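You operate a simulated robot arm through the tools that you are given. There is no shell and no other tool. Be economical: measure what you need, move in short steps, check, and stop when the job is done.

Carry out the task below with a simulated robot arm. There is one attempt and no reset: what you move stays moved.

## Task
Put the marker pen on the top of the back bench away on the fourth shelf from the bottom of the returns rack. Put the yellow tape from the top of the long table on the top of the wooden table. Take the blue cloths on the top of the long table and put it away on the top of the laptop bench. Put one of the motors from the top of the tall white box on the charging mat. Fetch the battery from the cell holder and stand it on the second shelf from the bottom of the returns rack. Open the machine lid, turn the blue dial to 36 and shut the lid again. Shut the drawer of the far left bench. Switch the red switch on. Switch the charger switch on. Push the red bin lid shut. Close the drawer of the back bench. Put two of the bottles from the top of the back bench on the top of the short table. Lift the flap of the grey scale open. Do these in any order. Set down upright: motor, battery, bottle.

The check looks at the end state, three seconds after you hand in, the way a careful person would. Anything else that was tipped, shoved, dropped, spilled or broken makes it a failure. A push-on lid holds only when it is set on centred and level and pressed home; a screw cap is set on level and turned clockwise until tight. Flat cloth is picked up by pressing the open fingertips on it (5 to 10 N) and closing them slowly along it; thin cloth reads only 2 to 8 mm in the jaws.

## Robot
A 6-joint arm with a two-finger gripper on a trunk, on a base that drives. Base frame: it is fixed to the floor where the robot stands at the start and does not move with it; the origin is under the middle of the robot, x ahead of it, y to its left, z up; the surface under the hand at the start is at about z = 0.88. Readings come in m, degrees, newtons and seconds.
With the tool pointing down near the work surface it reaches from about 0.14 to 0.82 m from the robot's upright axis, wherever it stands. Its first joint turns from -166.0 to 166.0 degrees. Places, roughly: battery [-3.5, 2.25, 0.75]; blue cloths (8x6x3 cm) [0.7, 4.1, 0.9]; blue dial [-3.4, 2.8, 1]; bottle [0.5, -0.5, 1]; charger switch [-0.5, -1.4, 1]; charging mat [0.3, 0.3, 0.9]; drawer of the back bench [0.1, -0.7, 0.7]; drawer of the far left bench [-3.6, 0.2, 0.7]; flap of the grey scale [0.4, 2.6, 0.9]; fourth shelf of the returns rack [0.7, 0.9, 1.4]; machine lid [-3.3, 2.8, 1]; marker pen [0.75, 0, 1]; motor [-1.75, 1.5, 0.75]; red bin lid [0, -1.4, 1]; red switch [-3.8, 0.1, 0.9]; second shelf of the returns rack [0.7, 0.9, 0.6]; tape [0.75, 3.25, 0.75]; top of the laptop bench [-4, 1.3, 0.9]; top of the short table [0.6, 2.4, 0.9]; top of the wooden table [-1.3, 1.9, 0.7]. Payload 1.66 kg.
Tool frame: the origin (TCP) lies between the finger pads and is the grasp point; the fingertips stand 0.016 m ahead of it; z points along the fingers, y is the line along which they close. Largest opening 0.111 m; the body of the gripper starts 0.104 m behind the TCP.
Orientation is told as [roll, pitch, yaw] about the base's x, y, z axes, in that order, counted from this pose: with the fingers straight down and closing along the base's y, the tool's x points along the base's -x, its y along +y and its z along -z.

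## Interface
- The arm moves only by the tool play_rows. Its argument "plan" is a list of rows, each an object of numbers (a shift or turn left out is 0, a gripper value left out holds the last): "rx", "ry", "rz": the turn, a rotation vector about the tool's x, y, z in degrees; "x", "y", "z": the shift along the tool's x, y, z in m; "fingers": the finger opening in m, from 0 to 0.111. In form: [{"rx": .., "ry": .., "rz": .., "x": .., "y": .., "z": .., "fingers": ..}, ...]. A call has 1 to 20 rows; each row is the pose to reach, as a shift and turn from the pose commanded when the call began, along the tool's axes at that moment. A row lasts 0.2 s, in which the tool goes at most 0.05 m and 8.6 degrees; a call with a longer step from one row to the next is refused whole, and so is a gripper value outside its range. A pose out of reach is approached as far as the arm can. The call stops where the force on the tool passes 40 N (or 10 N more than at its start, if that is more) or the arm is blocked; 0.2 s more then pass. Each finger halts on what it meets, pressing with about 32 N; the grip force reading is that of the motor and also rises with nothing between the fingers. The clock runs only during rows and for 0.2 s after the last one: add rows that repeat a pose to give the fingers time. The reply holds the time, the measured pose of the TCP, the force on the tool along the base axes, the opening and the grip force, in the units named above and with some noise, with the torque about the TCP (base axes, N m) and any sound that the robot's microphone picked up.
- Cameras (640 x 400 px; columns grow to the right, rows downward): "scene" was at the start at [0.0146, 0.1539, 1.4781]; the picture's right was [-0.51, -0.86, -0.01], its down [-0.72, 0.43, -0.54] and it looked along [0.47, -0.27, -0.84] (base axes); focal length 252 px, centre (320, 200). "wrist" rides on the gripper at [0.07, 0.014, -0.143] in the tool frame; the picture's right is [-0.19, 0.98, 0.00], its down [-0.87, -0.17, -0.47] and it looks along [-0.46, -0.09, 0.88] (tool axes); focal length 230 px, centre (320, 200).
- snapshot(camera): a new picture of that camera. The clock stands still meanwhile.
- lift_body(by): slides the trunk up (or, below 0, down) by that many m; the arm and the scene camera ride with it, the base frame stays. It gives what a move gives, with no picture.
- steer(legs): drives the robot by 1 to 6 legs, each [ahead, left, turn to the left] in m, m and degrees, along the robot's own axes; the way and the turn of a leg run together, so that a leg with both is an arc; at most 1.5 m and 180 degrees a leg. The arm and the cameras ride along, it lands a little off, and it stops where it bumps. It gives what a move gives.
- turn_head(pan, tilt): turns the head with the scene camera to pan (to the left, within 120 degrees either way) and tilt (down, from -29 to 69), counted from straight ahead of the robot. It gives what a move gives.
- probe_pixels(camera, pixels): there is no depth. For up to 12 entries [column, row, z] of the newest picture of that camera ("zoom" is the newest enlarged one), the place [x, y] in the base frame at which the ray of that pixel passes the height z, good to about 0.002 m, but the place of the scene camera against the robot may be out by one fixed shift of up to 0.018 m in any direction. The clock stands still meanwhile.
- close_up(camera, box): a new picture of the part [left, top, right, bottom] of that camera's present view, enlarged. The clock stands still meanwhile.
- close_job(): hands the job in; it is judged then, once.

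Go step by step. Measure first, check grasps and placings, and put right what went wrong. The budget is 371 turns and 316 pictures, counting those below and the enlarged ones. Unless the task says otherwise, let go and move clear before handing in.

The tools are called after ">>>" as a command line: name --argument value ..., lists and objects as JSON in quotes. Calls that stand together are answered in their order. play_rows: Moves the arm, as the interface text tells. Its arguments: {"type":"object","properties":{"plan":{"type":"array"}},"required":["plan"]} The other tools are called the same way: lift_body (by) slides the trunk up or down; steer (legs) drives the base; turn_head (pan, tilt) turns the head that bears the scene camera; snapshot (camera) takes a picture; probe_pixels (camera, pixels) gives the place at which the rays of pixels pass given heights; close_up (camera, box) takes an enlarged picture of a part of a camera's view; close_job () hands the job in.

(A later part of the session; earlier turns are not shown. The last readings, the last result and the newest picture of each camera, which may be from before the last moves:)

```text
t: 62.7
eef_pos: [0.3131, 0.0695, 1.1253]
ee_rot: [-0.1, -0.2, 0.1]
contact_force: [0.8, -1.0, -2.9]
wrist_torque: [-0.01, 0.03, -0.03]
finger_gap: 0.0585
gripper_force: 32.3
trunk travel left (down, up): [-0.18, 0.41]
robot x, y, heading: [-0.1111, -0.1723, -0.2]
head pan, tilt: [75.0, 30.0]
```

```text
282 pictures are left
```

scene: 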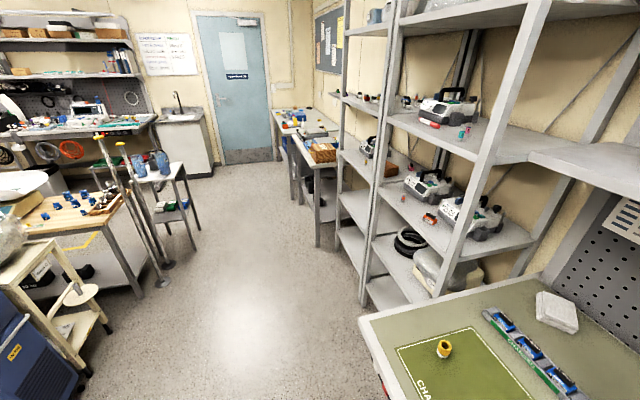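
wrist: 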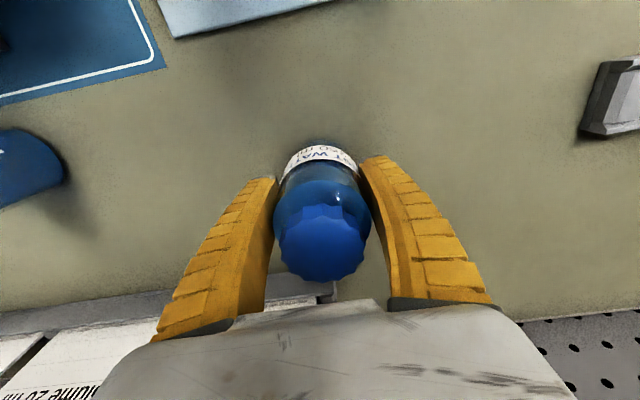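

The aisle along the rack is clear up to the short table with the wooden box, around (325,160). I'll drive there and look.

>>> steer --legs '[[-0.15, 0, 0], [0, 1.4, 0], [0, 0.65, 0]]'

>>> turn_head --pan 30 --tilt 35

>>> snapshot --camera "scene"

```text
t: 73.8
eef_pos: [0.1753, 2.1067, 1.1246]
ee_rot: [0.0, 0.0, -0.4]
contact_force: [-0.1, 0.5, -2.8]
wrist_torque: [-0.04, 0.04, -0.05]
finger_gap: 0.0584
gripper_force: 32.1
trunk travel left (down, up): [-0.18, 0.41]
robot x, y, heading: [-0.2534, 1.8703, -0.6]
head pan, tilt: [75.0, 30.0]
```

```text
t: 74.9
eef_pos: [0.175, 2.1059, 1.1246]
ee_rot: [0.1, -0.1, -0.3]
contact_force: [-0.3, 1.3, -2.0]
wrist_torque: [-0.02, 0.06, -0.02]
finger_gap: 0.0584
gripper_force: 31.7
trunk travel left (down, up): [-0.18, 0.41]
robot x, y, heading: [-0.2544, 1.8737, -0.4]
head pan, tilt: [30.0, 35.0]
```

```text
281 pictures are left
```

scene: 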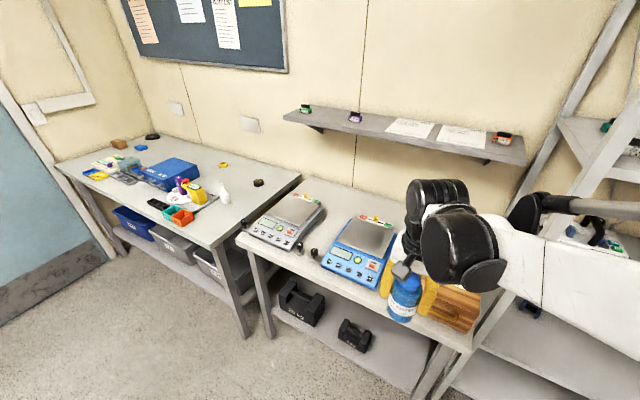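

This is the short table with two scales and a wooden box, and the tape and cloths are on the long table beyond. I'll look closer for free space and the flap.

>>> close_up --camera "scene" --box '[230, 150, 530, 338]'

>>> probe_pixels --camera "scene" --pixels '[[238, 243, 0.88], [300, 177, 0.88], [470, 352, 0.88], [352, 290, 0.88], [398, 245, 0.88], [270, 240, 0.88], [450, 325, 0.88], [320, 260, 0.88]]'

>>> close_up --camera "scene" --box '[50, 120, 306, 280]'

```text
2.13 times, centred on (380, 244) of scene
```

zoom: 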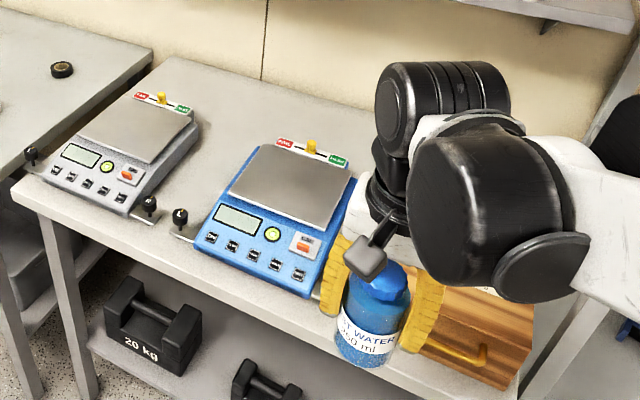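

```text
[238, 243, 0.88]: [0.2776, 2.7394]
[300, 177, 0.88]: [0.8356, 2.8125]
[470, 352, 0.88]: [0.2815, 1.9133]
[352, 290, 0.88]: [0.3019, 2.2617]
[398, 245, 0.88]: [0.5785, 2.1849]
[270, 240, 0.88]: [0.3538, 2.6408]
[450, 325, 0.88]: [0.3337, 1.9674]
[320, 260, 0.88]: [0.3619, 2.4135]
```

```text
2.50 times, centred on (178, 200) of scene
```

zoom: 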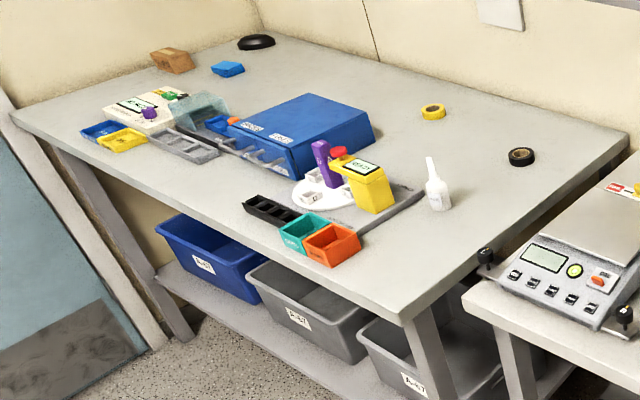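

The table's front edge is at x≈0.28 and the area behind the wooden box looks free, roughly (0.6,2.0). I'll drive closer and view from above.

>>> steer --legs '[[0.2, 0, 0]]'

>>> play_rows --plan '[{"z": -0.03, "y": -0.02}, {"z": -0.05, "y": -0.05, "x": -0.03}, {"z": -0.05, "y": -0.08, "x": -0.06}]'

>>> snapshot --camera "wrist"

>>> turn_head --pan 10 --tilt 50

>>> snapshot --camera "scene"

```text
t: 76.5
eef_pos: [0.3743, 2.1045, 1.1238]
ee_rot: [0.0, -0.1, -0.2]
contact_force: [0.5, 0.6, -2.5]
wrist_torque: [0.03, 0.04, 0.02]
finger_gap: 0.0585
gripper_force: 32.3
trunk travel left (down, up): [-0.18, 0.41]
robot x, y, heading: [-0.05, 1.8672, -0.4]
head pan, tilt: [30.0, 35.0]
```

```text
t: 77.3
eef_pos: [0.4348, 2.0225, 1.1743]
ee_rot: [0.0, -0.1, -0.3]
contact_force: [0.6, -0.5, -2.1]
wrist_torque: [0.0, 0.06, -0.02]
finger_gap: 0.0584
gripper_force: 31.9
trunk travel left (down, up): [-0.18, 0.41]
robot x, y, heading: [-0.0524, 1.8676, -0.3]
head pan, tilt: [30.0, 35.0]
```

```text
278 pictures are left
```

wrist: 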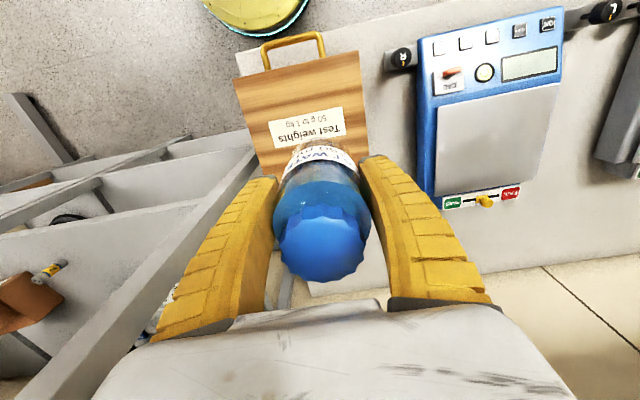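

```text
t: 78.1
eef_pos: [0.4329, 2.0243, 1.1756]
ee_rot: [0.0, -0.1, -0.4]
contact_force: [0.2, -0.2, -2.8]
wrist_torque: [0.02, -0.01, 0.0]
finger_gap: 0.0585
gripper_force: 31.7
trunk travel left (down, up): [-0.18, 0.41]
robot x, y, heading: [-0.0518, 1.8615, -0.4]
head pan, tilt: [10.0, 50.0]
```

```text
277 pictures are left
```

scene: 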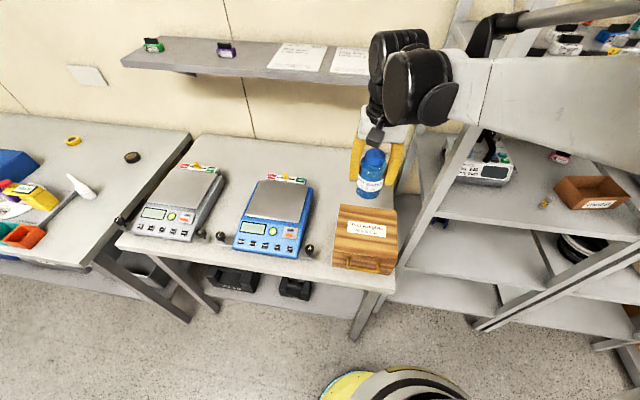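

>>> probe_pixels --camera "scene" --pixels '[[338, 206, 0.96], [398, 210, 0.96], [338, 206, 0.98], [314, 185, 0.93], [308, 190, 0.88], [330, 150, 0.88], [395, 285, 0.88], [220, 135, 0.88], [334, 265, 0.88]]'

>>> probe_pixels --camera "wrist" --pixels '[[370, 160, 0.97], [238, 80, 0.97], [360, 50, 0.97], [436, 195, 0.93], [310, 292, 0.88], [535, 180, 0.93]]'

```text
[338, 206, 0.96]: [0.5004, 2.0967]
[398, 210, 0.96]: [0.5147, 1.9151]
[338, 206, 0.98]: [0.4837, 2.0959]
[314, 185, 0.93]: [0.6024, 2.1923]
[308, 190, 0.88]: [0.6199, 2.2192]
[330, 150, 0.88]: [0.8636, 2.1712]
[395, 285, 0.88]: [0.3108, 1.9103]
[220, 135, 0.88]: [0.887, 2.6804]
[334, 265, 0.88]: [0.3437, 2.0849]
```

```text
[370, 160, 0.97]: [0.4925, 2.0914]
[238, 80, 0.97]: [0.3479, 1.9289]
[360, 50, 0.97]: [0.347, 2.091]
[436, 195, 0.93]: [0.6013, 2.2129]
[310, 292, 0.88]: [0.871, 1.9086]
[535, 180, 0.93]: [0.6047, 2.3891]
```

The box occupies x 0.345–0.495 and y 1.92–2.09, and the blue scale starts at y 2.2. I'll set the first bottle at (0.62,1.975), passing low over the box to keep the wrist clear of the wall shelf.

>>> play_rows --plan '[{"z": 0.04, "y": -0.02}, {"z": 0.08, "y": -0.045}, {"z": 0.1, "y": -0.045}, {"z": 0.11, "x": -0.04, "y": -0.045}, {"z": 0.11, "x": -0.08, "y": -0.046}, {"z": 0.115, "x": -0.12, "y": -0.046}, {"z": 0.155, "x": -0.135, "y": -0.046}, {"z": 0.185, "x": -0.16, "y": -0.046}, {"z": 0.2, "x": -0.187, "y": -0.046}, {"z": 0.215, "x": -0.187, "y": -0.046}]'

>>> snapshot --camera "scene"

>>> snapshot --camera "wrist"

```text
t: 80.3
eef_pos: [0.62, 1.9744, 0.9598]
ee_rot: [0.0, -0.1, -0.3]
contact_force: [-0.1, -0.1, -2.9]
wrist_torque: [0.02, 0.01, 0.02]
finger_gap: 0.0584
gripper_force: 32.2
trunk travel left (down, up): [-0.18, 0.41]
robot x, y, heading: [-0.0492, 1.8649, -0.7]
head pan, tilt: [10.0, 50.0]
```

```text
276 pictures are left
```

scene: 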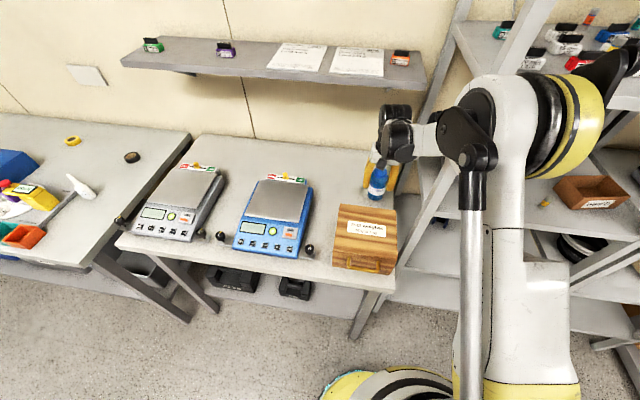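

```text
275 pictures are left
```

wrist: 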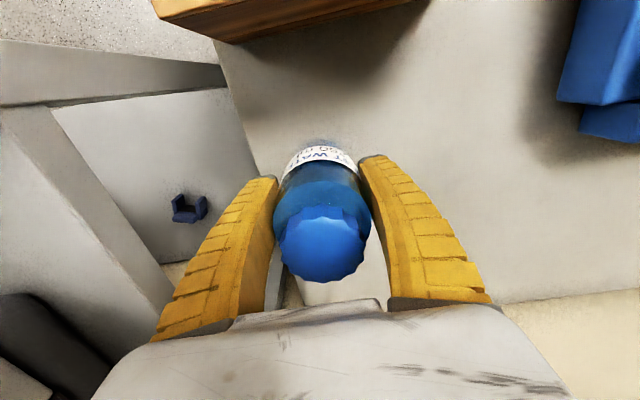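

The bottle is over the free table corner. I'll lower it gently.

>>> play_rows --plan '[{"z": 0.006}, {"z": 0.011}, {"z": 0.014}, {"z": 0.014}]'

```text
t: 81.3
eef_pos: [0.6201, 1.9759, 0.9456]
ee_rot: [0.0, -0.1, -0.3]
contact_force: [-0.5, 0.1, -2.6]
wrist_torque: [0.0, 0.03, 0.0]
finger_gap: 0.0582
gripper_force: 32.1
trunk travel left (down, up): [-0.18, 0.41]
robot x, y, heading: [-0.0497, 1.8697, -0.7]
head pan, tilt: [10.0, 50.0]
```

>>> play_rows --plan '[{"z": 0.002}, {"z": 0.004}, {"z": 0.006}, {"z": 0.006}]'

```text
t: 82.3
eef_pos: [0.6206, 1.9757, 0.9402]
ee_rot: [0.0, -0.2, -0.3]
contact_force: [-1.2, -0.2, -2.6]
wrist_torque: [0.01, 0.01, 0.0]
finger_gap: 0.0583
gripper_force: 31.9
trunk travel left (down, up): [-0.18, 0.41]
robot x, y, heading: [-0.0511, 1.8674, -0.5]
head pan, tilt: [10.0, 50.0]
```

Still only the bottle's weight shows, so I'll continue down slowly.

>>> play_rows --plan '[{"z": 0.002}, {"z": 0.004}, {"z": 0.006}, {"z": 0.008}, {"z": 0.008}]'

```text
t: 83.5
eef_pos: [0.6193, 1.9761, 0.9308]
ee_rot: [0.0, -0.1, -0.3]
contact_force: [-0.6, -0.4, -2.7]
wrist_torque: [-0.01, 0.0, -0.04]
finger_gap: 0.0584
gripper_force: 32.2
trunk travel left (down, up): [-0.18, 0.41]
robot x, y, heading: [-0.0517, 1.8693, -0.6]
head pan, tilt: [10.0, 50.0]
```

>>> close_up --camera "scene" --box '[320, 100, 440, 220]'

>>> snapshot --camera "wrist"

```text
3.33 times, centred on (380, 160) of scene
```

zoom: 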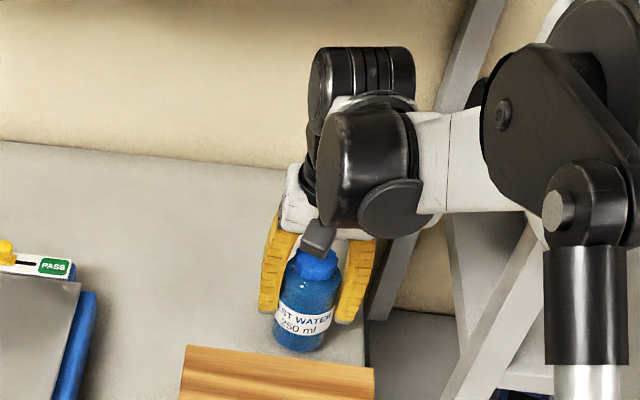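

```text
273 pictures are left
```

wrist: 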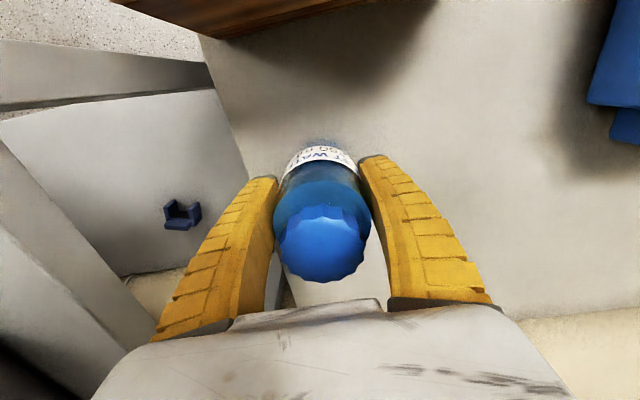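

>>> probe_pixels --camera "wrist" --pixels '[[230, 120, 0.85], [246, 178, 0.85], [295, 300, 0.85], [380, 12, 0.85]]'

>>> play_rows --plan '[{"z": 0.003}, {"z": 0.006}, {"z": 0.009}, {"z": 0.012}, {"z": 0.012}]'

```text
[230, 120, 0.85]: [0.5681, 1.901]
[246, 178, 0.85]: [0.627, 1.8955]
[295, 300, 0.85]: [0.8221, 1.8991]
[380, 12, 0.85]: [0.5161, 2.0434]
```

```text
t: 84.7
eef_pos: [0.6194, 1.9759, 0.9205]
ee_rot: [-0.1, -0.1, -0.3]
contact_force: [6.8, 0.9, 23.2]
wrist_torque: [-0.04, -0.28, -0.06]
finger_gap: 0.0603
gripper_force: 31.7
trunk travel left (down, up): [-0.18, 0.41]
robot x, y, heading: [-0.0522, 1.8703, -0.5]
head pan, tilt: [10.0, 50.0]
```

Contact reached; the table top is at about z 0.858. I'll relax slightly, open to 0.08 and rise.

>>> play_rows --plan '[{"z": -0.002}, {"z": -0.002, "fingers": 0.066}, {"z": -0.002, "fingers": 0.078}, {"z": -0.002}, {"z": -0.04}, {"z": -0.08}, {"z": -0.09, "x": 0.02}]'

>>> snapshot --camera "wrist"

>>> close_up --camera "scene" --box '[320, 100, 440, 220]'

```text
t: 86.3
eef_pos: [0.6002, 1.9773, 1.0109]
ee_rot: [0.0, -0.2, -0.3]
contact_force: [0.3, -0.2, 0.0]
wrist_torque: [0.0, -0.01, -0.01]
finger_gap: 0.0793
gripper_force: 1.1
trunk travel left (down, up): [-0.18, 0.41]
robot x, y, heading: [-0.0527, 1.8672, -0.6]
head pan, tilt: [10.0, 50.0]
```

```text
272 pictures are left
```

wrist: 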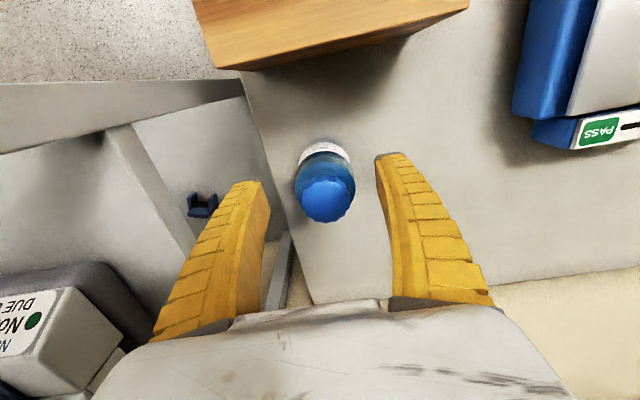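

```text
3.33 times, centred on (380, 160) of scene
```

zoom: 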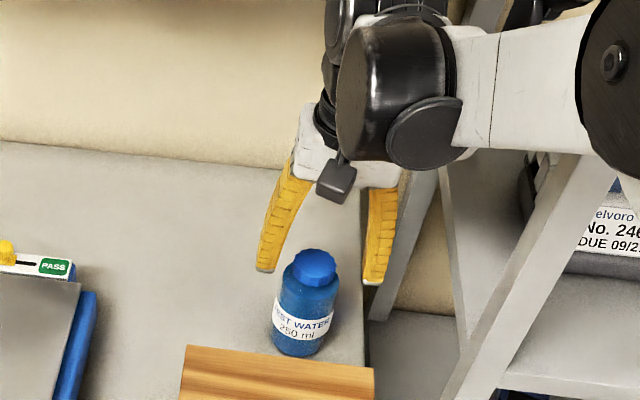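

The bottle stands upright. Next is the grey scale's flap, so I'll draw the hand back and look at the scale from close by.

>>> play_rows --plan '[{"z": -0.03, "x": 0.02}, {"z": -0.06, "x": 0.06}, {"z": -0.09, "x": 0.1}, {"z": -0.12, "x": 0.14}, {"z": -0.13, "x": 0.18}, {"z": -0.13, "x": 0.22}]'

>>> steer --legs '[[-0.05, 0.6, 0]]'

>>> turn_head --pan 15 --tilt 50

>>> snapshot --camera "scene"

>>> snapshot --camera "wrist"

```text
t: 87.7
eef_pos: [0.3778, 1.9775, 1.1406]
ee_rot: [0.0, -0.1, -0.3]
contact_force: [0.2, 0.1, -0.7]
wrist_torque: [-0.01, -0.03, 0.02]
finger_gap: 0.0795
gripper_force: 1.1
trunk travel left (down, up): [-0.18, 0.41]
robot x, y, heading: [-0.0538, 1.8689, -0.4]
head pan, tilt: [10.0, 50.0]
```

```text
t: 91.2
eef_pos: [0.3356, 2.5769, 1.1401]
ee_rot: [0.0, -0.1, -0.5]
contact_force: [0.5, 0.1, 0.7]
wrist_torque: [0.0, -0.01, -0.01]
finger_gap: 0.0794
gripper_force: 1.0
trunk travel left (down, up): [-0.18, 0.41]
robot x, y, heading: [-0.0958, 2.4723, -0.8]
head pan, tilt: [10.0, 50.0]
```

```text
t: 91.8
eef_pos: [0.3354, 2.5791, 1.1394]
ee_rot: [0.1, -0.1, -0.5]
contact_force: [-0.5, 1.0, -0.3]
wrist_torque: [-0.01, -0.02, 0.0]
finger_gap: 0.0791
gripper_force: 1.0
trunk travel left (down, up): [-0.18, 0.41]
robot x, y, heading: [-0.0983, 2.47, -0.7]
head pan, tilt: [15.0, 50.0]
```

```text
270 pictures are left
```

scene: 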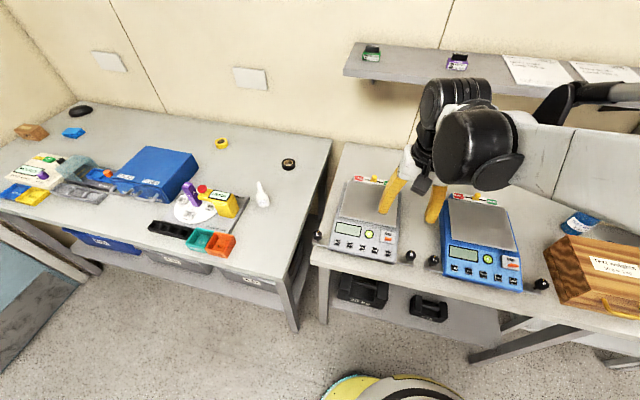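

```text
269 pictures are left
```

wrist: 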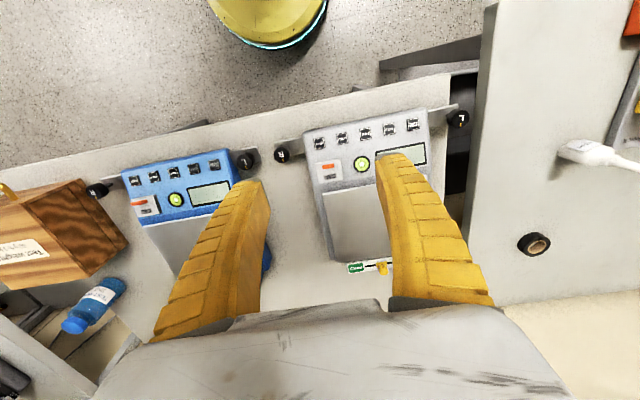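

I'll check the bottle and the scale's parts with enlarged views.

>>> close_up --camera "scene" --box '[310, 165, 450, 270]'

>>> close_up --camera "wrist" --box '[270, 90, 480, 290]'

>>> close_up --camera "scene" --box '[500, 180, 640, 300]'

```text
3.81 times, centred on (380, 218) of scene
```

zoom: 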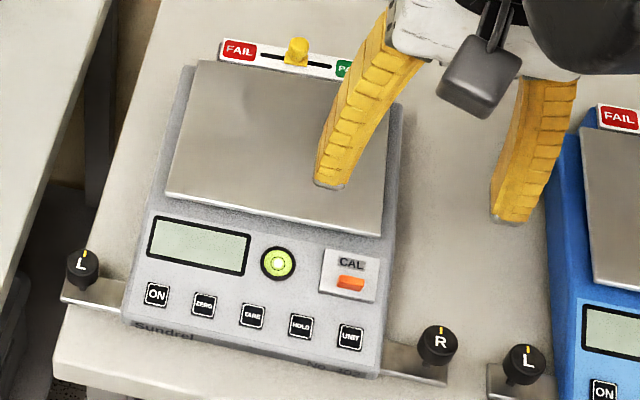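

```text
2.00 times, centred on (375, 190) of wrist
```

zoom: 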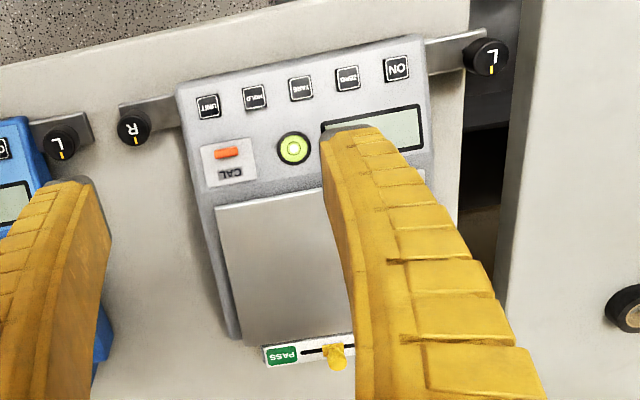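

```text
3.33 times, centred on (570, 240) of scene
```

zoom: 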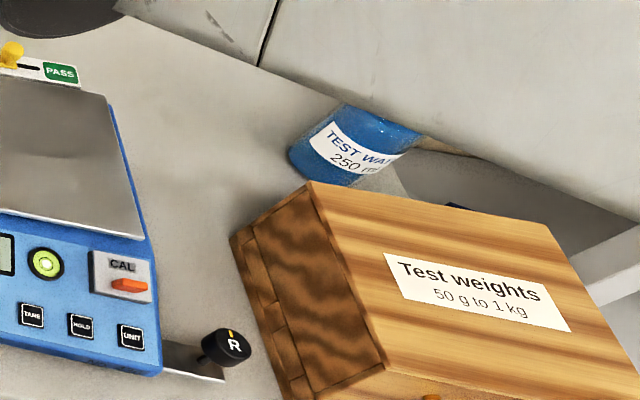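

The bottle is standing, with only the arm hiding its cap. The "CAL" plate with the orange tab looks like the flap, so I'll enlarge it.

>>> close_up --camera "wrist" --box '[300, 140, 364, 180]'

>>> close_up --camera "scene" --box '[370, 225, 402, 245]'

>>> probe_pixels --camera "wrist" --pixels '[[313, 164, 0.93], [341, 157, 0.93], [344, 177, 0.93], [318, 181, 0.93], [327, 167, 0.93]]'

```text
10.00 times, centred on (332, 160) of wrist
```

zoom: 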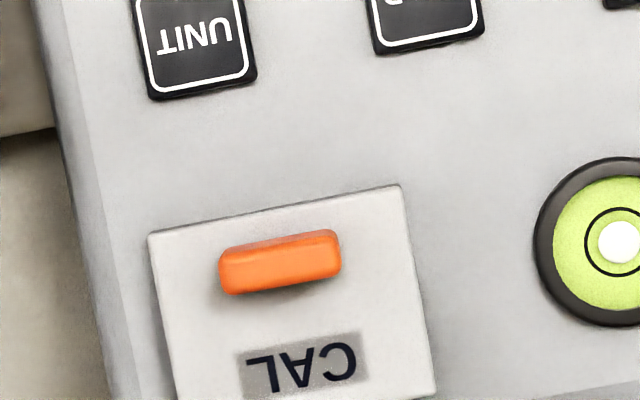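

```text
16.00 times, centred on (386, 235) of scene
```

zoom: 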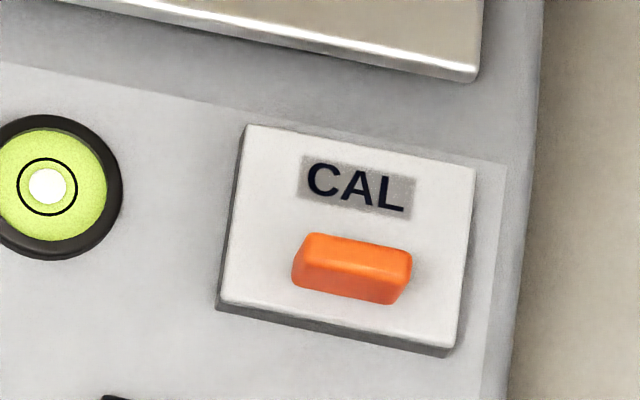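

```text
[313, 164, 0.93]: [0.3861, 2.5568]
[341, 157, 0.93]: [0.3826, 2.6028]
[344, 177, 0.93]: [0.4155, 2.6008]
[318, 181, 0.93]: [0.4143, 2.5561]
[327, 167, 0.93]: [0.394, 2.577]
```

The flap is a small plate with an orange handle about 2 cm long. I'll triangulate its height from both cameras.

>>> probe_pixels --camera "scene" --pixels '[[388, 239.4, 0.9], [388, 239.4, 0.92], [388, 239.4, 0.94], [381.5, 242, 0.92], [393, 244, 0.92]]'

>>> probe_pixels --camera "wrist" --pixels '[[328, 166.5, 0.9], [328, 166.5, 0.92], [328, 166.5, 0.94], [328, 166.5, 0.96], [315, 163, 0.92], [340.5, 158.5, 0.92]]'

```text
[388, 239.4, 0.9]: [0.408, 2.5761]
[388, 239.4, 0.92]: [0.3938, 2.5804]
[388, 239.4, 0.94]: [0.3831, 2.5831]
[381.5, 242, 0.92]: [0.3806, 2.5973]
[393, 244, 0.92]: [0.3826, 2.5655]
```

```text
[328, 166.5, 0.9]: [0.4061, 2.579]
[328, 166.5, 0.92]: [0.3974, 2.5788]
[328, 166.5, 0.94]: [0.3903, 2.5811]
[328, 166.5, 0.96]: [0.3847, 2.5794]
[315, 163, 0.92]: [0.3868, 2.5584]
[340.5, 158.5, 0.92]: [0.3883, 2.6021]
```

The handle is near (0.402, 2.579), z about 0.90. I'll move above it with the fingers at 0.045 and come down partway to look.

>>> play_rows --plan '[{"x": -0.03, "z": 0.03, "fingers": 0.045}, {"x": -0.065, "z": 0.06}, {"x": -0.065, "z": 0.1}, {"x": -0.065, "z": 0.14}, {"x": -0.065, "z": 0.17}, {"x": -0.065, "z": 0.17}]'

>>> snapshot --camera "wrist"

>>> close_up --camera "scene" --box '[310, 165, 470, 265]'

```text
t: 93.2
eef_pos: [0.4018, 2.5773, 0.9696]
ee_rot: [0.0, 0.0, -0.5]
contact_force: [-0.7, 0.4, 0.2]
wrist_torque: [0.0, 0.02, 0.0]
finger_gap: 0.0471
gripper_force: 1.6
trunk travel left (down, up): [-0.18, 0.41]
robot x, y, heading: [-0.0969, 2.47, -0.5]
head pan, tilt: [15.0, 50.0]
```

```text
263 pictures are left
```

wrist: 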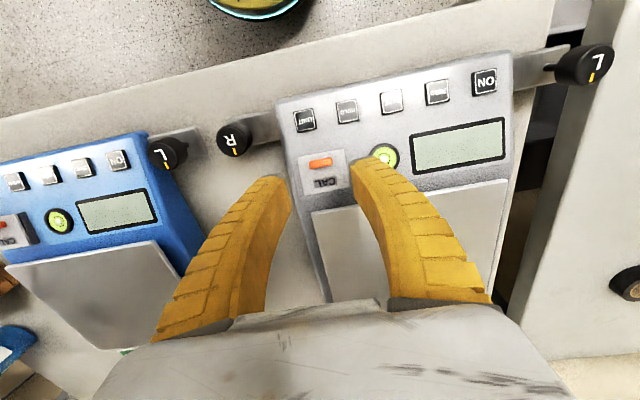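

```text
4.00 times, centred on (390, 215) of scene
```

zoom: 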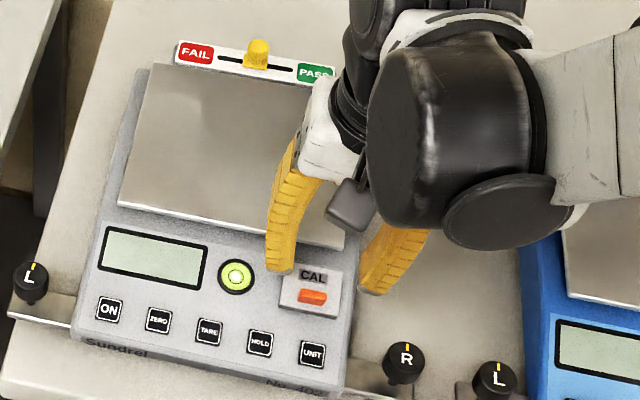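

>>> close_up --camera "wrist" --box '[272, 130, 368, 190]'

>>> probe_pixels --camera "wrist" --pixels '[[321, 163, 0.88], [321, 163, 0.9], [321, 163, 0.92], [309, 165, 0.9], [333, 160, 0.9], [302, 157, 0.9], [346, 151, 0.9], [324, 182, 0.9]]'

```text
6.67 times, centred on (320, 160) of wrist
```

zoom: 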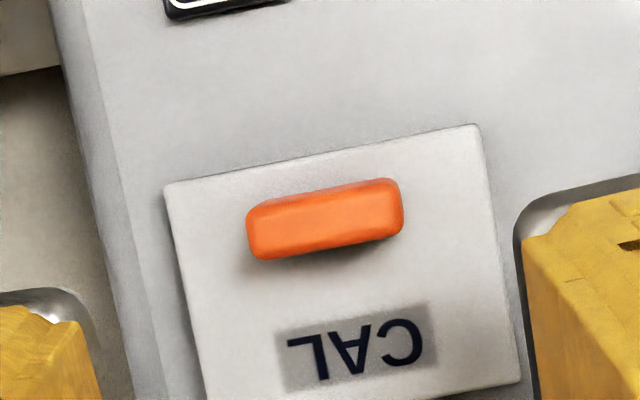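

```text
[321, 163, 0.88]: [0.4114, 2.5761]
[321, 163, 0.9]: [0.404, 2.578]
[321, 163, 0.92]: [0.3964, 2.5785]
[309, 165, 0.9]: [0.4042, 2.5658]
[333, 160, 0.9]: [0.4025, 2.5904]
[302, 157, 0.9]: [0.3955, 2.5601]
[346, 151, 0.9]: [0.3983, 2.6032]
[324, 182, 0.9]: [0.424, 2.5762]
```

>>> play_rows --plan '[{"z": 0.02, "x": -0.002}, {"z": 0.035, "x": -0.002}, {"z": 0.042, "x": -0.002}, {"z": 0.046, "x": -0.002}, {"z": 0.05, "x": -0.002}, {"z": 0.053, "x": -0.002}, {"z": 0.053, "x": -0.002}]'

>>> close_up --camera "wrist" --box '[260, 110, 388, 190]'

```text
t: 94.7
eef_pos: [0.4023, 2.5804, 0.9202]
ee_rot: [0.2, -0.3, -0.5]
contact_force: [0.4, 7.7, 36.5]
wrist_torque: [-0.06, -0.65, 0.11]
finger_gap: 0.043
gripper_force: 34.5
trunk travel left (down, up): [-0.18, 0.41]
robot x, y, heading: [-0.0985, 2.4679, -0.6]
head pan, tilt: [15.0, 50.0]
stopped in row 7: the force on the tool passed its limit at 46 N (the readings are from after the stop); the commanded pose is now the measured one
```

```text
5.00 times, centred on (324, 150) of wrist
```

zoom: 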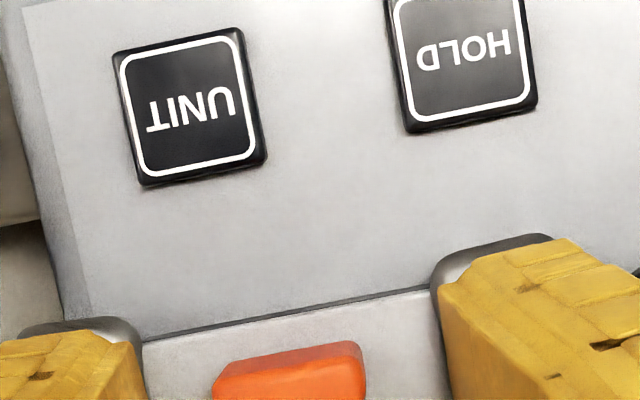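

Contact at tip z≈0.904. I'll ease up 2 mm and close on the orange handle.

>>> play_rows --plan '[{"z": -0.002}, {"z": -0.002, "fingers": 0.03}, {"z": -0.002, "fingers": 0.015}, {"z": -0.002}, {"z": -0.002}]'

>>> close_up --camera "wrist" --box '[260, 110, 388, 190]'

```text
t: 95.9
eef_pos: [0.4026, 2.5802, 0.92]
ee_rot: [0.2, -0.1, -0.5]
contact_force: [-4.6, 14.0, 21.9]
wrist_torque: [0.19, -0.11, 0.32]
finger_gap: 0.0421
gripper_force: 34.2
trunk travel left (down, up): [-0.18, 0.41]
robot x, y, heading: [-0.0989, 2.4722, -0.7]
head pan, tilt: [15.0, 50.0]
```

```text
5.00 times, centred on (324, 150) of wrist
```

zoom: 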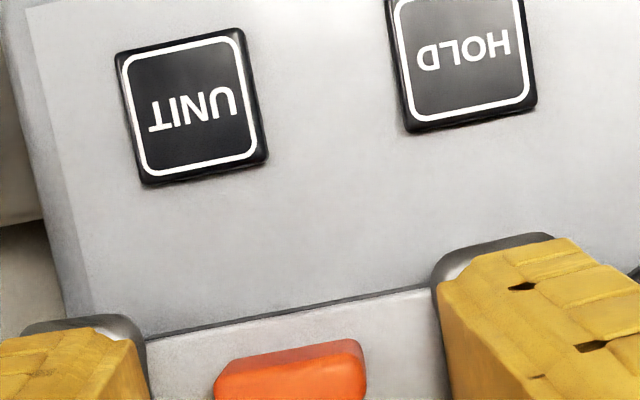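

The fingers have closed on the plate's sides at 42 mm. I'll open, rise 7 mm so the tips clear the plate, and close on the handle itself.

>>> play_rows --plan '[{"fingers": 0.048}, {"fingers": 0.048}, {"z": -0.005}, {"z": -0.008}, {"z": -0.008, "fingers": 0.03}, {"z": -0.008, "fingers": 0.015}, {"z": -0.008}, {"z": -0.008}]'

>>> close_up --camera "wrist" --box '[260, 110, 388, 190]'

```text
t: 97.2
eef_pos: [0.4026, 2.5789, 0.9292]
ee_rot: [0.0, 0.0, -0.3]
contact_force: [-9.4, 3.3, 11.5]
wrist_torque: [0.04, -0.07, -0.01]
finger_gap: 0.0156
gripper_force: 34.7
trunk travel left (down, up): [-0.18, 0.41]
robot x, y, heading: [-0.093, 2.4703, -0.9]
head pan, tilt: [15.0, 50.0]
stopped in row 6: the force on the tool passed its limit at 58 N (the readings are from after the stop); the commanded pose is now the measured one
```

```text
5.00 times, centred on (324, 150) of wrist
```

zoom: 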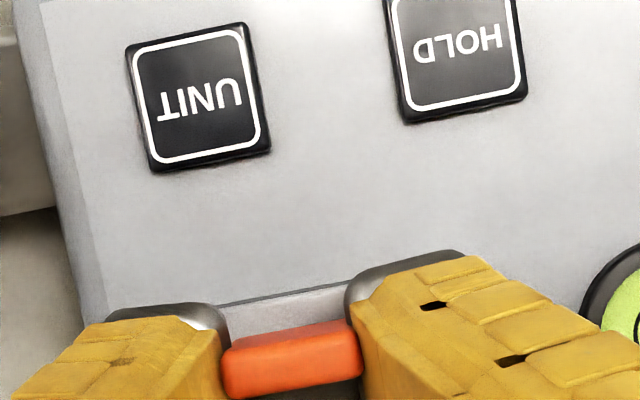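

The handle is now pinched at about 16 mm. The hinge lies at x≈0.427, so I'll swing the hand about it in small steps, tilting along.

>>> play_rows --plan '[{"fingers": 0.005}, {"ry": 8, "x": -0.0036, "z": -0.0032}, {"ry": 16, "x": -0.0076, "z": -0.0058}, {"ry": 24, "x": -0.0119, "z": -0.0079}, {"ry": 24, "x": -0.0119, "z": -0.0079}]'

>>> close_up --camera "wrist" --box '[228, 70, 420, 190]'

>>> close_up --camera "scene" --box '[310, 165, 470, 265]'

```text
t: 98.2
eef_pos: [0.4095, 2.5797, 0.9379]
ee_rot: [0.1, 20.2, -0.3]
contact_force: [-10.0, -0.7, 12.5]
wrist_torque: [0.08, -0.05, 0.12]
finger_gap: 0.0139
gripper_force: 33.8
trunk travel left (down, up): [-0.18, 0.41]
robot x, y, heading: [-0.0967, 2.469, -0.5]
head pan, tilt: [15.0, 50.0]
stopped in row 4: the force on the tool passed its limit at 43 N (the readings are from after the stop); the commanded pose is now the measured one
```

```text
3.33 times, centred on (324, 130) of wrist
```

zoom: 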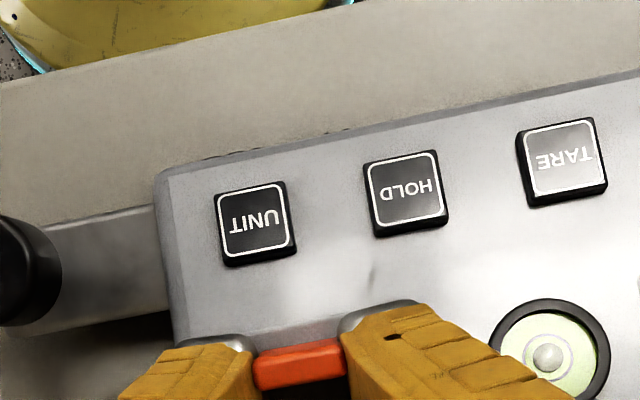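

```text
4.00 times, centred on (390, 215) of scene
```

zoom: 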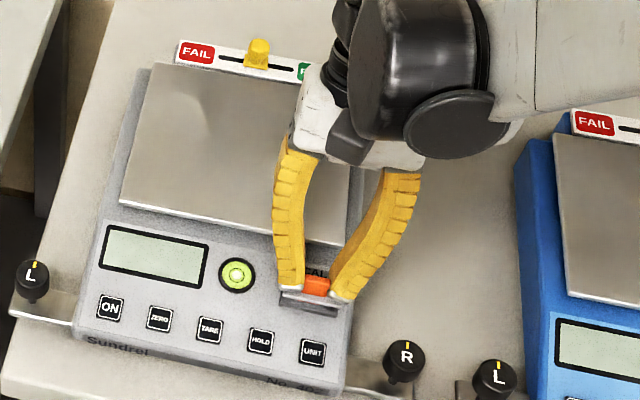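

The flap is rising, with its lit edge visible at (310,300) in the zoom. The reaction shows I'm pressing a little towards the hinge, so I'll move out 2 mm and continue the arc.

>>> play_rows --plan '[{"x": 0.0006, "z": -0.002}, {"ry": 8, "x": -0.0022, "z": -0.0049}, {"ry": 16, "x": -0.0066, "z": -0.008}, {"ry": 24, "x": -0.0114, "z": -0.0107}, {"ry": 24, "x": -0.0114, "z": -0.0107}]'

>>> close_up --camera "scene" --box '[310, 165, 470, 265]'

```text
t: 99.4
eef_pos: [0.4137, 2.5788, 0.9411]
ee_rot: [0.5, 25.7, -0.4]
contact_force: [-24.2, -23.7, -2.1]
wrist_torque: [-0.14, 0.54, 0.11]
finger_gap: 0.0109
gripper_force: 33.8
out of reach, approached as far as the arm can: row 2, 3, 4, 5
trunk travel left (down, up): [-0.18, 0.41]
robot x, y, heading: [-0.0995, 2.4719, -0.5]
head pan, tilt: [15.0, 50.0]
```

```text
4.00 times, centred on (390, 215) of scene
```

zoom: 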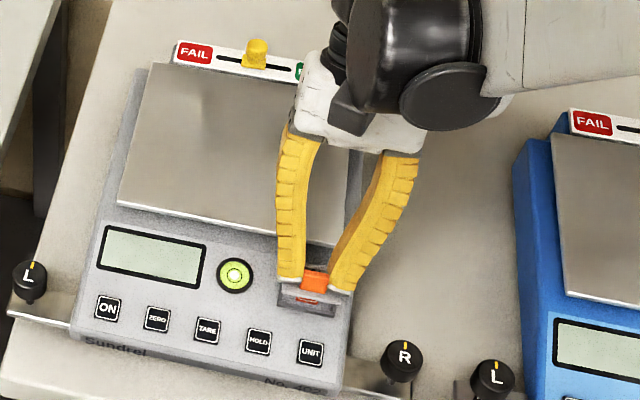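

The hand's tilt limit is reached with the flap about 40° up. I'll let go and see whether the flap stays by itself.

>>> play_rows --plan '[{"x": 0, "fingers": 0.03}, {"fingers": 0.04}, {"fingers": 0.04}]'

>>> close_up --camera "scene" --box '[310, 165, 470, 265]'

>>> close_up --camera "wrist" --box '[228, 70, 420, 190]'

```text
t: 100.2
eef_pos: [0.4154, 2.5826, 0.9398]
ee_rot: [0.5, 25.7, -0.4]
contact_force: [0.1, 0.1, 0.8]
wrist_torque: [0.01, -0.02, -0.04]
finger_gap: 0.0423
gripper_force: 1.9
trunk travel left (down, up): [-0.18, 0.41]
robot x, y, heading: [-0.0954, 2.4722, -0.6]
head pan, tilt: [15.0, 50.0]
```

```text
4.00 times, centred on (390, 215) of scene
```

zoom: 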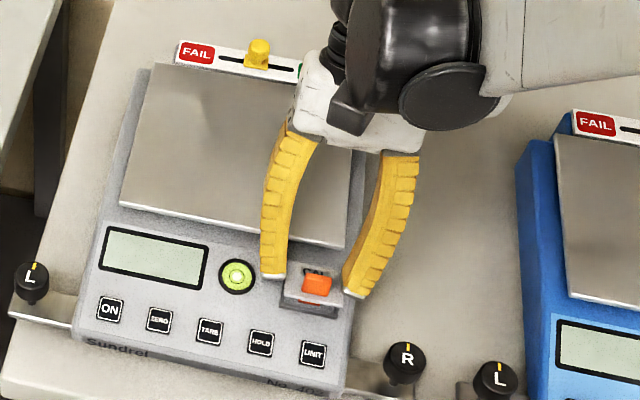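

```text
3.33 times, centred on (324, 130) of wrist
```

zoom: 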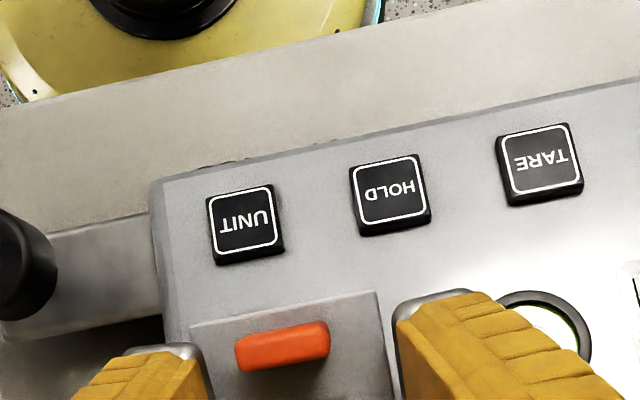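

The flap stays where it is left, at about 35°. I'll close the fingers, come in from the front beneath the free edge and push it over backwards.

>>> play_rows --plan '[{"x": 0.0087, "z": -0.018}, {"x": 0.0174, "z": -0.036}, {"x": 0.05, "z": -0.034, "ry": -8}, {"x": 0.08, "z": -0.028, "ry": -16, "fingers": 0.0}, {"x": 0.08, "z": -0.028, "ry": -24}, {"x": 0.08, "z": -0.028, "ry": -32}, {"x": 0.08, "z": -0.028, "ry": -40}, {"x": 0.08, "z": -0.028, "ry": -46}, {"x": 0.08, "z": -0.028, "ry": -46}]'

>>> close_up --camera "scene" --box '[330, 195, 442, 265]'

>>> snapshot --camera "wrist"

```text
t: 102.2
eef_pos: [0.355, 2.5834, 1.0004]
ee_rot: [0.5, -20.3, -0.8]
contact_force: [-0.3, -0.1, 0.2]
wrist_torque: [-0.02, 0.03, 0.0]
finger_gap: 0.0002
gripper_force: 28.7
trunk travel left (down, up): [-0.18, 0.41]
robot x, y, heading: [-0.0945, 2.4719, -0.8]
head pan, tilt: [15.0, 50.0]
```

```text
5.71 times, centred on (386, 230) of scene
```

zoom: 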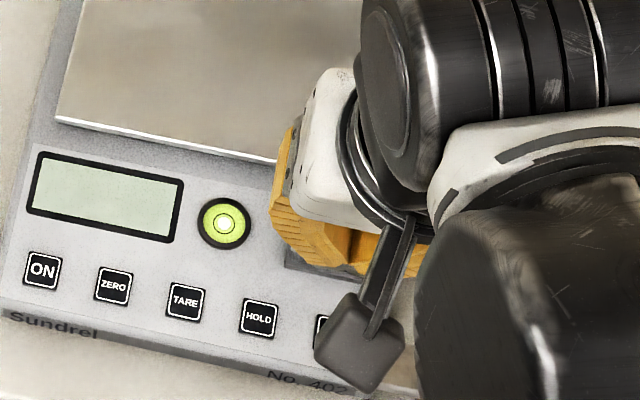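

```text
251 pictures are left
```

wrist: 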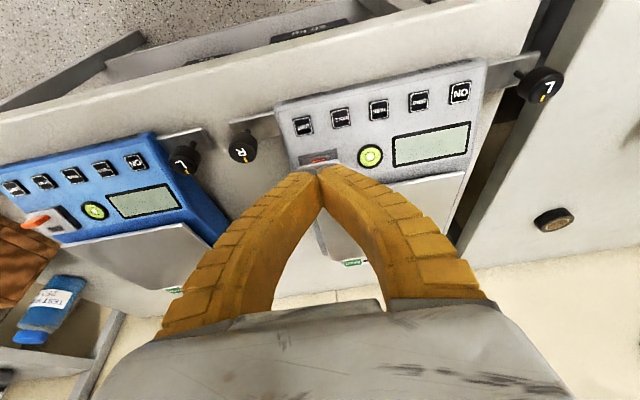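

>>> play_rows --plan '[{"x": 0.0137, "z": 0.0376}, {"x": 0.0201, "z": 0.0698}, {"x": 0.006, "z": 0.0749}, {"x": 0.006, "z": 0.0749}]'

>>> close_up --camera "wrist" --box '[228, 80, 420, 200]'

>>> close_up --camera "scene" --box '[330, 195, 442, 265]'

```text
t: 103.2
eef_pos: [0.3768, 2.584, 0.9312]
ee_rot: [0.6, -20.1, -0.8]
contact_force: [-10.8, 1.7, 2.1]
wrist_torque: [-0.03, 0.01, 0.04]
finger_gap: 0.0062
gripper_force: 28.5
out of reach, approached as far as the arm can: row 2, 3, 4
trunk travel left (down, up): [-0.18, 0.41]
robot x, y, heading: [-0.0951, 2.471, -0.8]
head pan, tilt: [15.0, 50.0]
```

```text
3.33 times, centred on (324, 140) of wrist
```

zoom: 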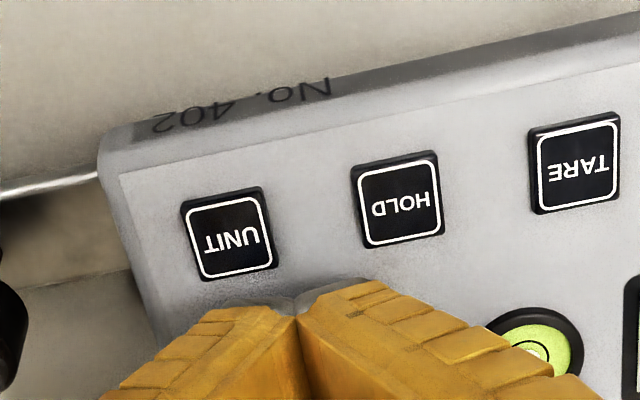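

```text
5.71 times, centred on (386, 230) of scene
```

zoom: 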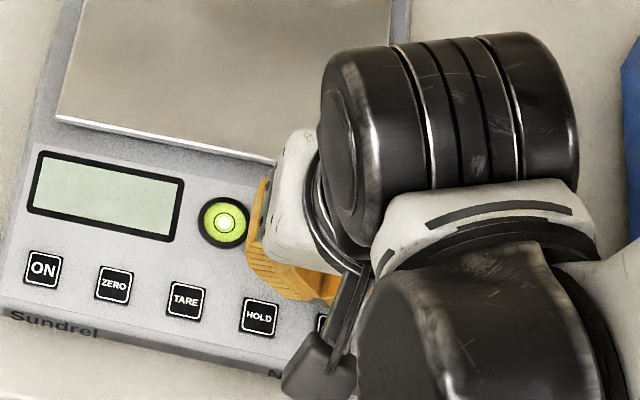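

>>> play_rows --plan '[{"x": -0.0135, "z": 0.0039}, {"x": -0.0277, "z": 0.0058}, {"x": -0.0442, "z": 0.0044}, {"x": -0.0636, "z": 0.0008}, {"x": -0.0636, "z": 0.0008}]'

>>> close_up --camera "scene" --box '[330, 185, 442, 255]'

>>> close_up --camera "wrist" --box '[228, 80, 420, 200]'

```text
t: 103.5
eef_pos: [0.3769, 2.5844, 0.9314]
ee_rot: [0.4, -19.6, -0.7]
contact_force: [-22.8, -0.1, 4.7]
wrist_torque: [-0.01, 0.1, 0.03]
finger_gap: 0.0061
gripper_force: 27.9
trunk travel left (down, up): [-0.18, 0.41]
robot x, y, heading: [-0.0971, 2.4689, -0.8]
head pan, tilt: [15.0, 50.0]
stopped in row 1: the force on the tool passed its limit at 49 N (the readings are from after the stop); the commanded pose is now the measured one
```

```text
5.71 times, centred on (386, 220) of scene
```

zoom: 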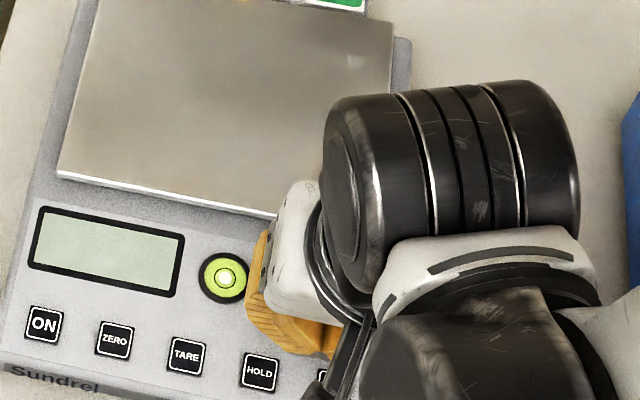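

```text
3.33 times, centred on (324, 140) of wrist
```

zoom: 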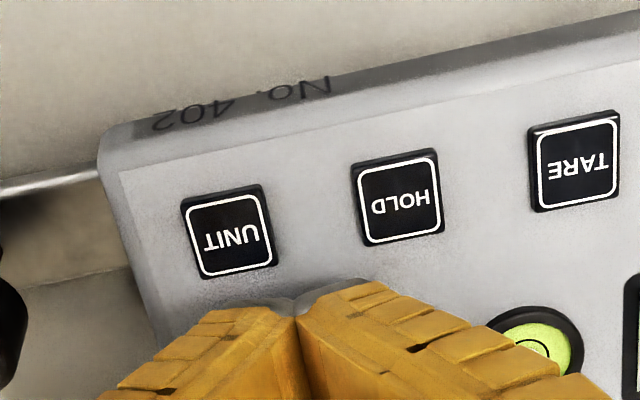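

Something blocks at 49 N. I'll back away to get a clear view of the flap.

>>> play_rows --plan '[{"x": 0.03, "z": -0.005}, {"x": 0.06, "z": -0.03}, {"x": 0.08, "z": -0.07}, {"x": 0.1, "z": -0.11}, {"x": 0.12, "z": -0.15}, {"x": 0.12, "z": -0.19}]'

>>> close_up --camera "scene" --box '[330, 195, 442, 265]'

>>> snapshot --camera "wrist"

```text
t: 104.9
eef_pos: [0.2024, 2.584, 1.0692]
ee_rot: [0.5, -19.9, -0.7]
contact_force: [0.6, -0.2, -0.2]
wrist_torque: [-0.01, 0.0, -0.01]
finger_gap: 0.0
gripper_force: 28.7
out of reach, approached as far as the arm can: row 1, 2
trunk travel left (down, up): [-0.18, 0.41]
robot x, y, heading: [-0.0981, 2.47, -0.6]
head pan, tilt: [15.0, 50.0]
```

```text
5.71 times, centred on (386, 230) of scene
```

zoom: 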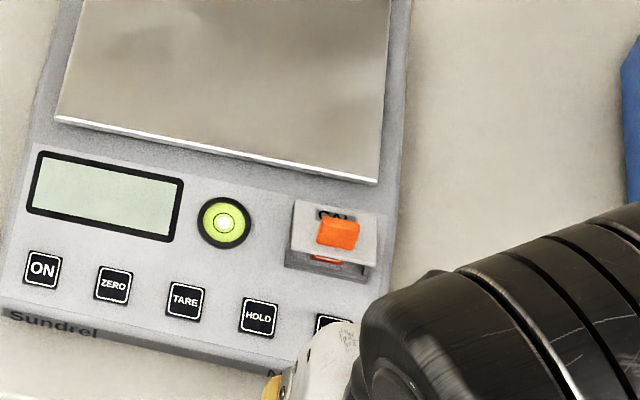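

```text
245 pictures are left
```

wrist: 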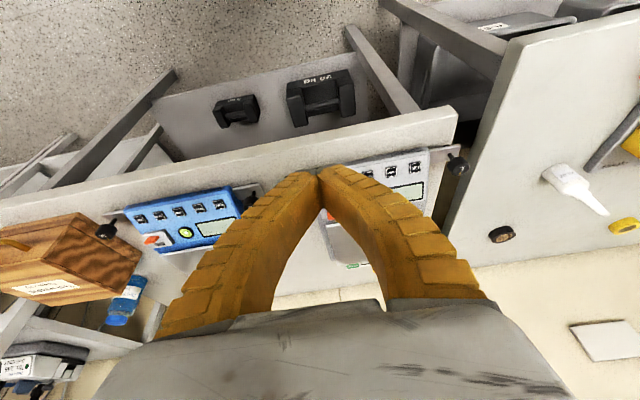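

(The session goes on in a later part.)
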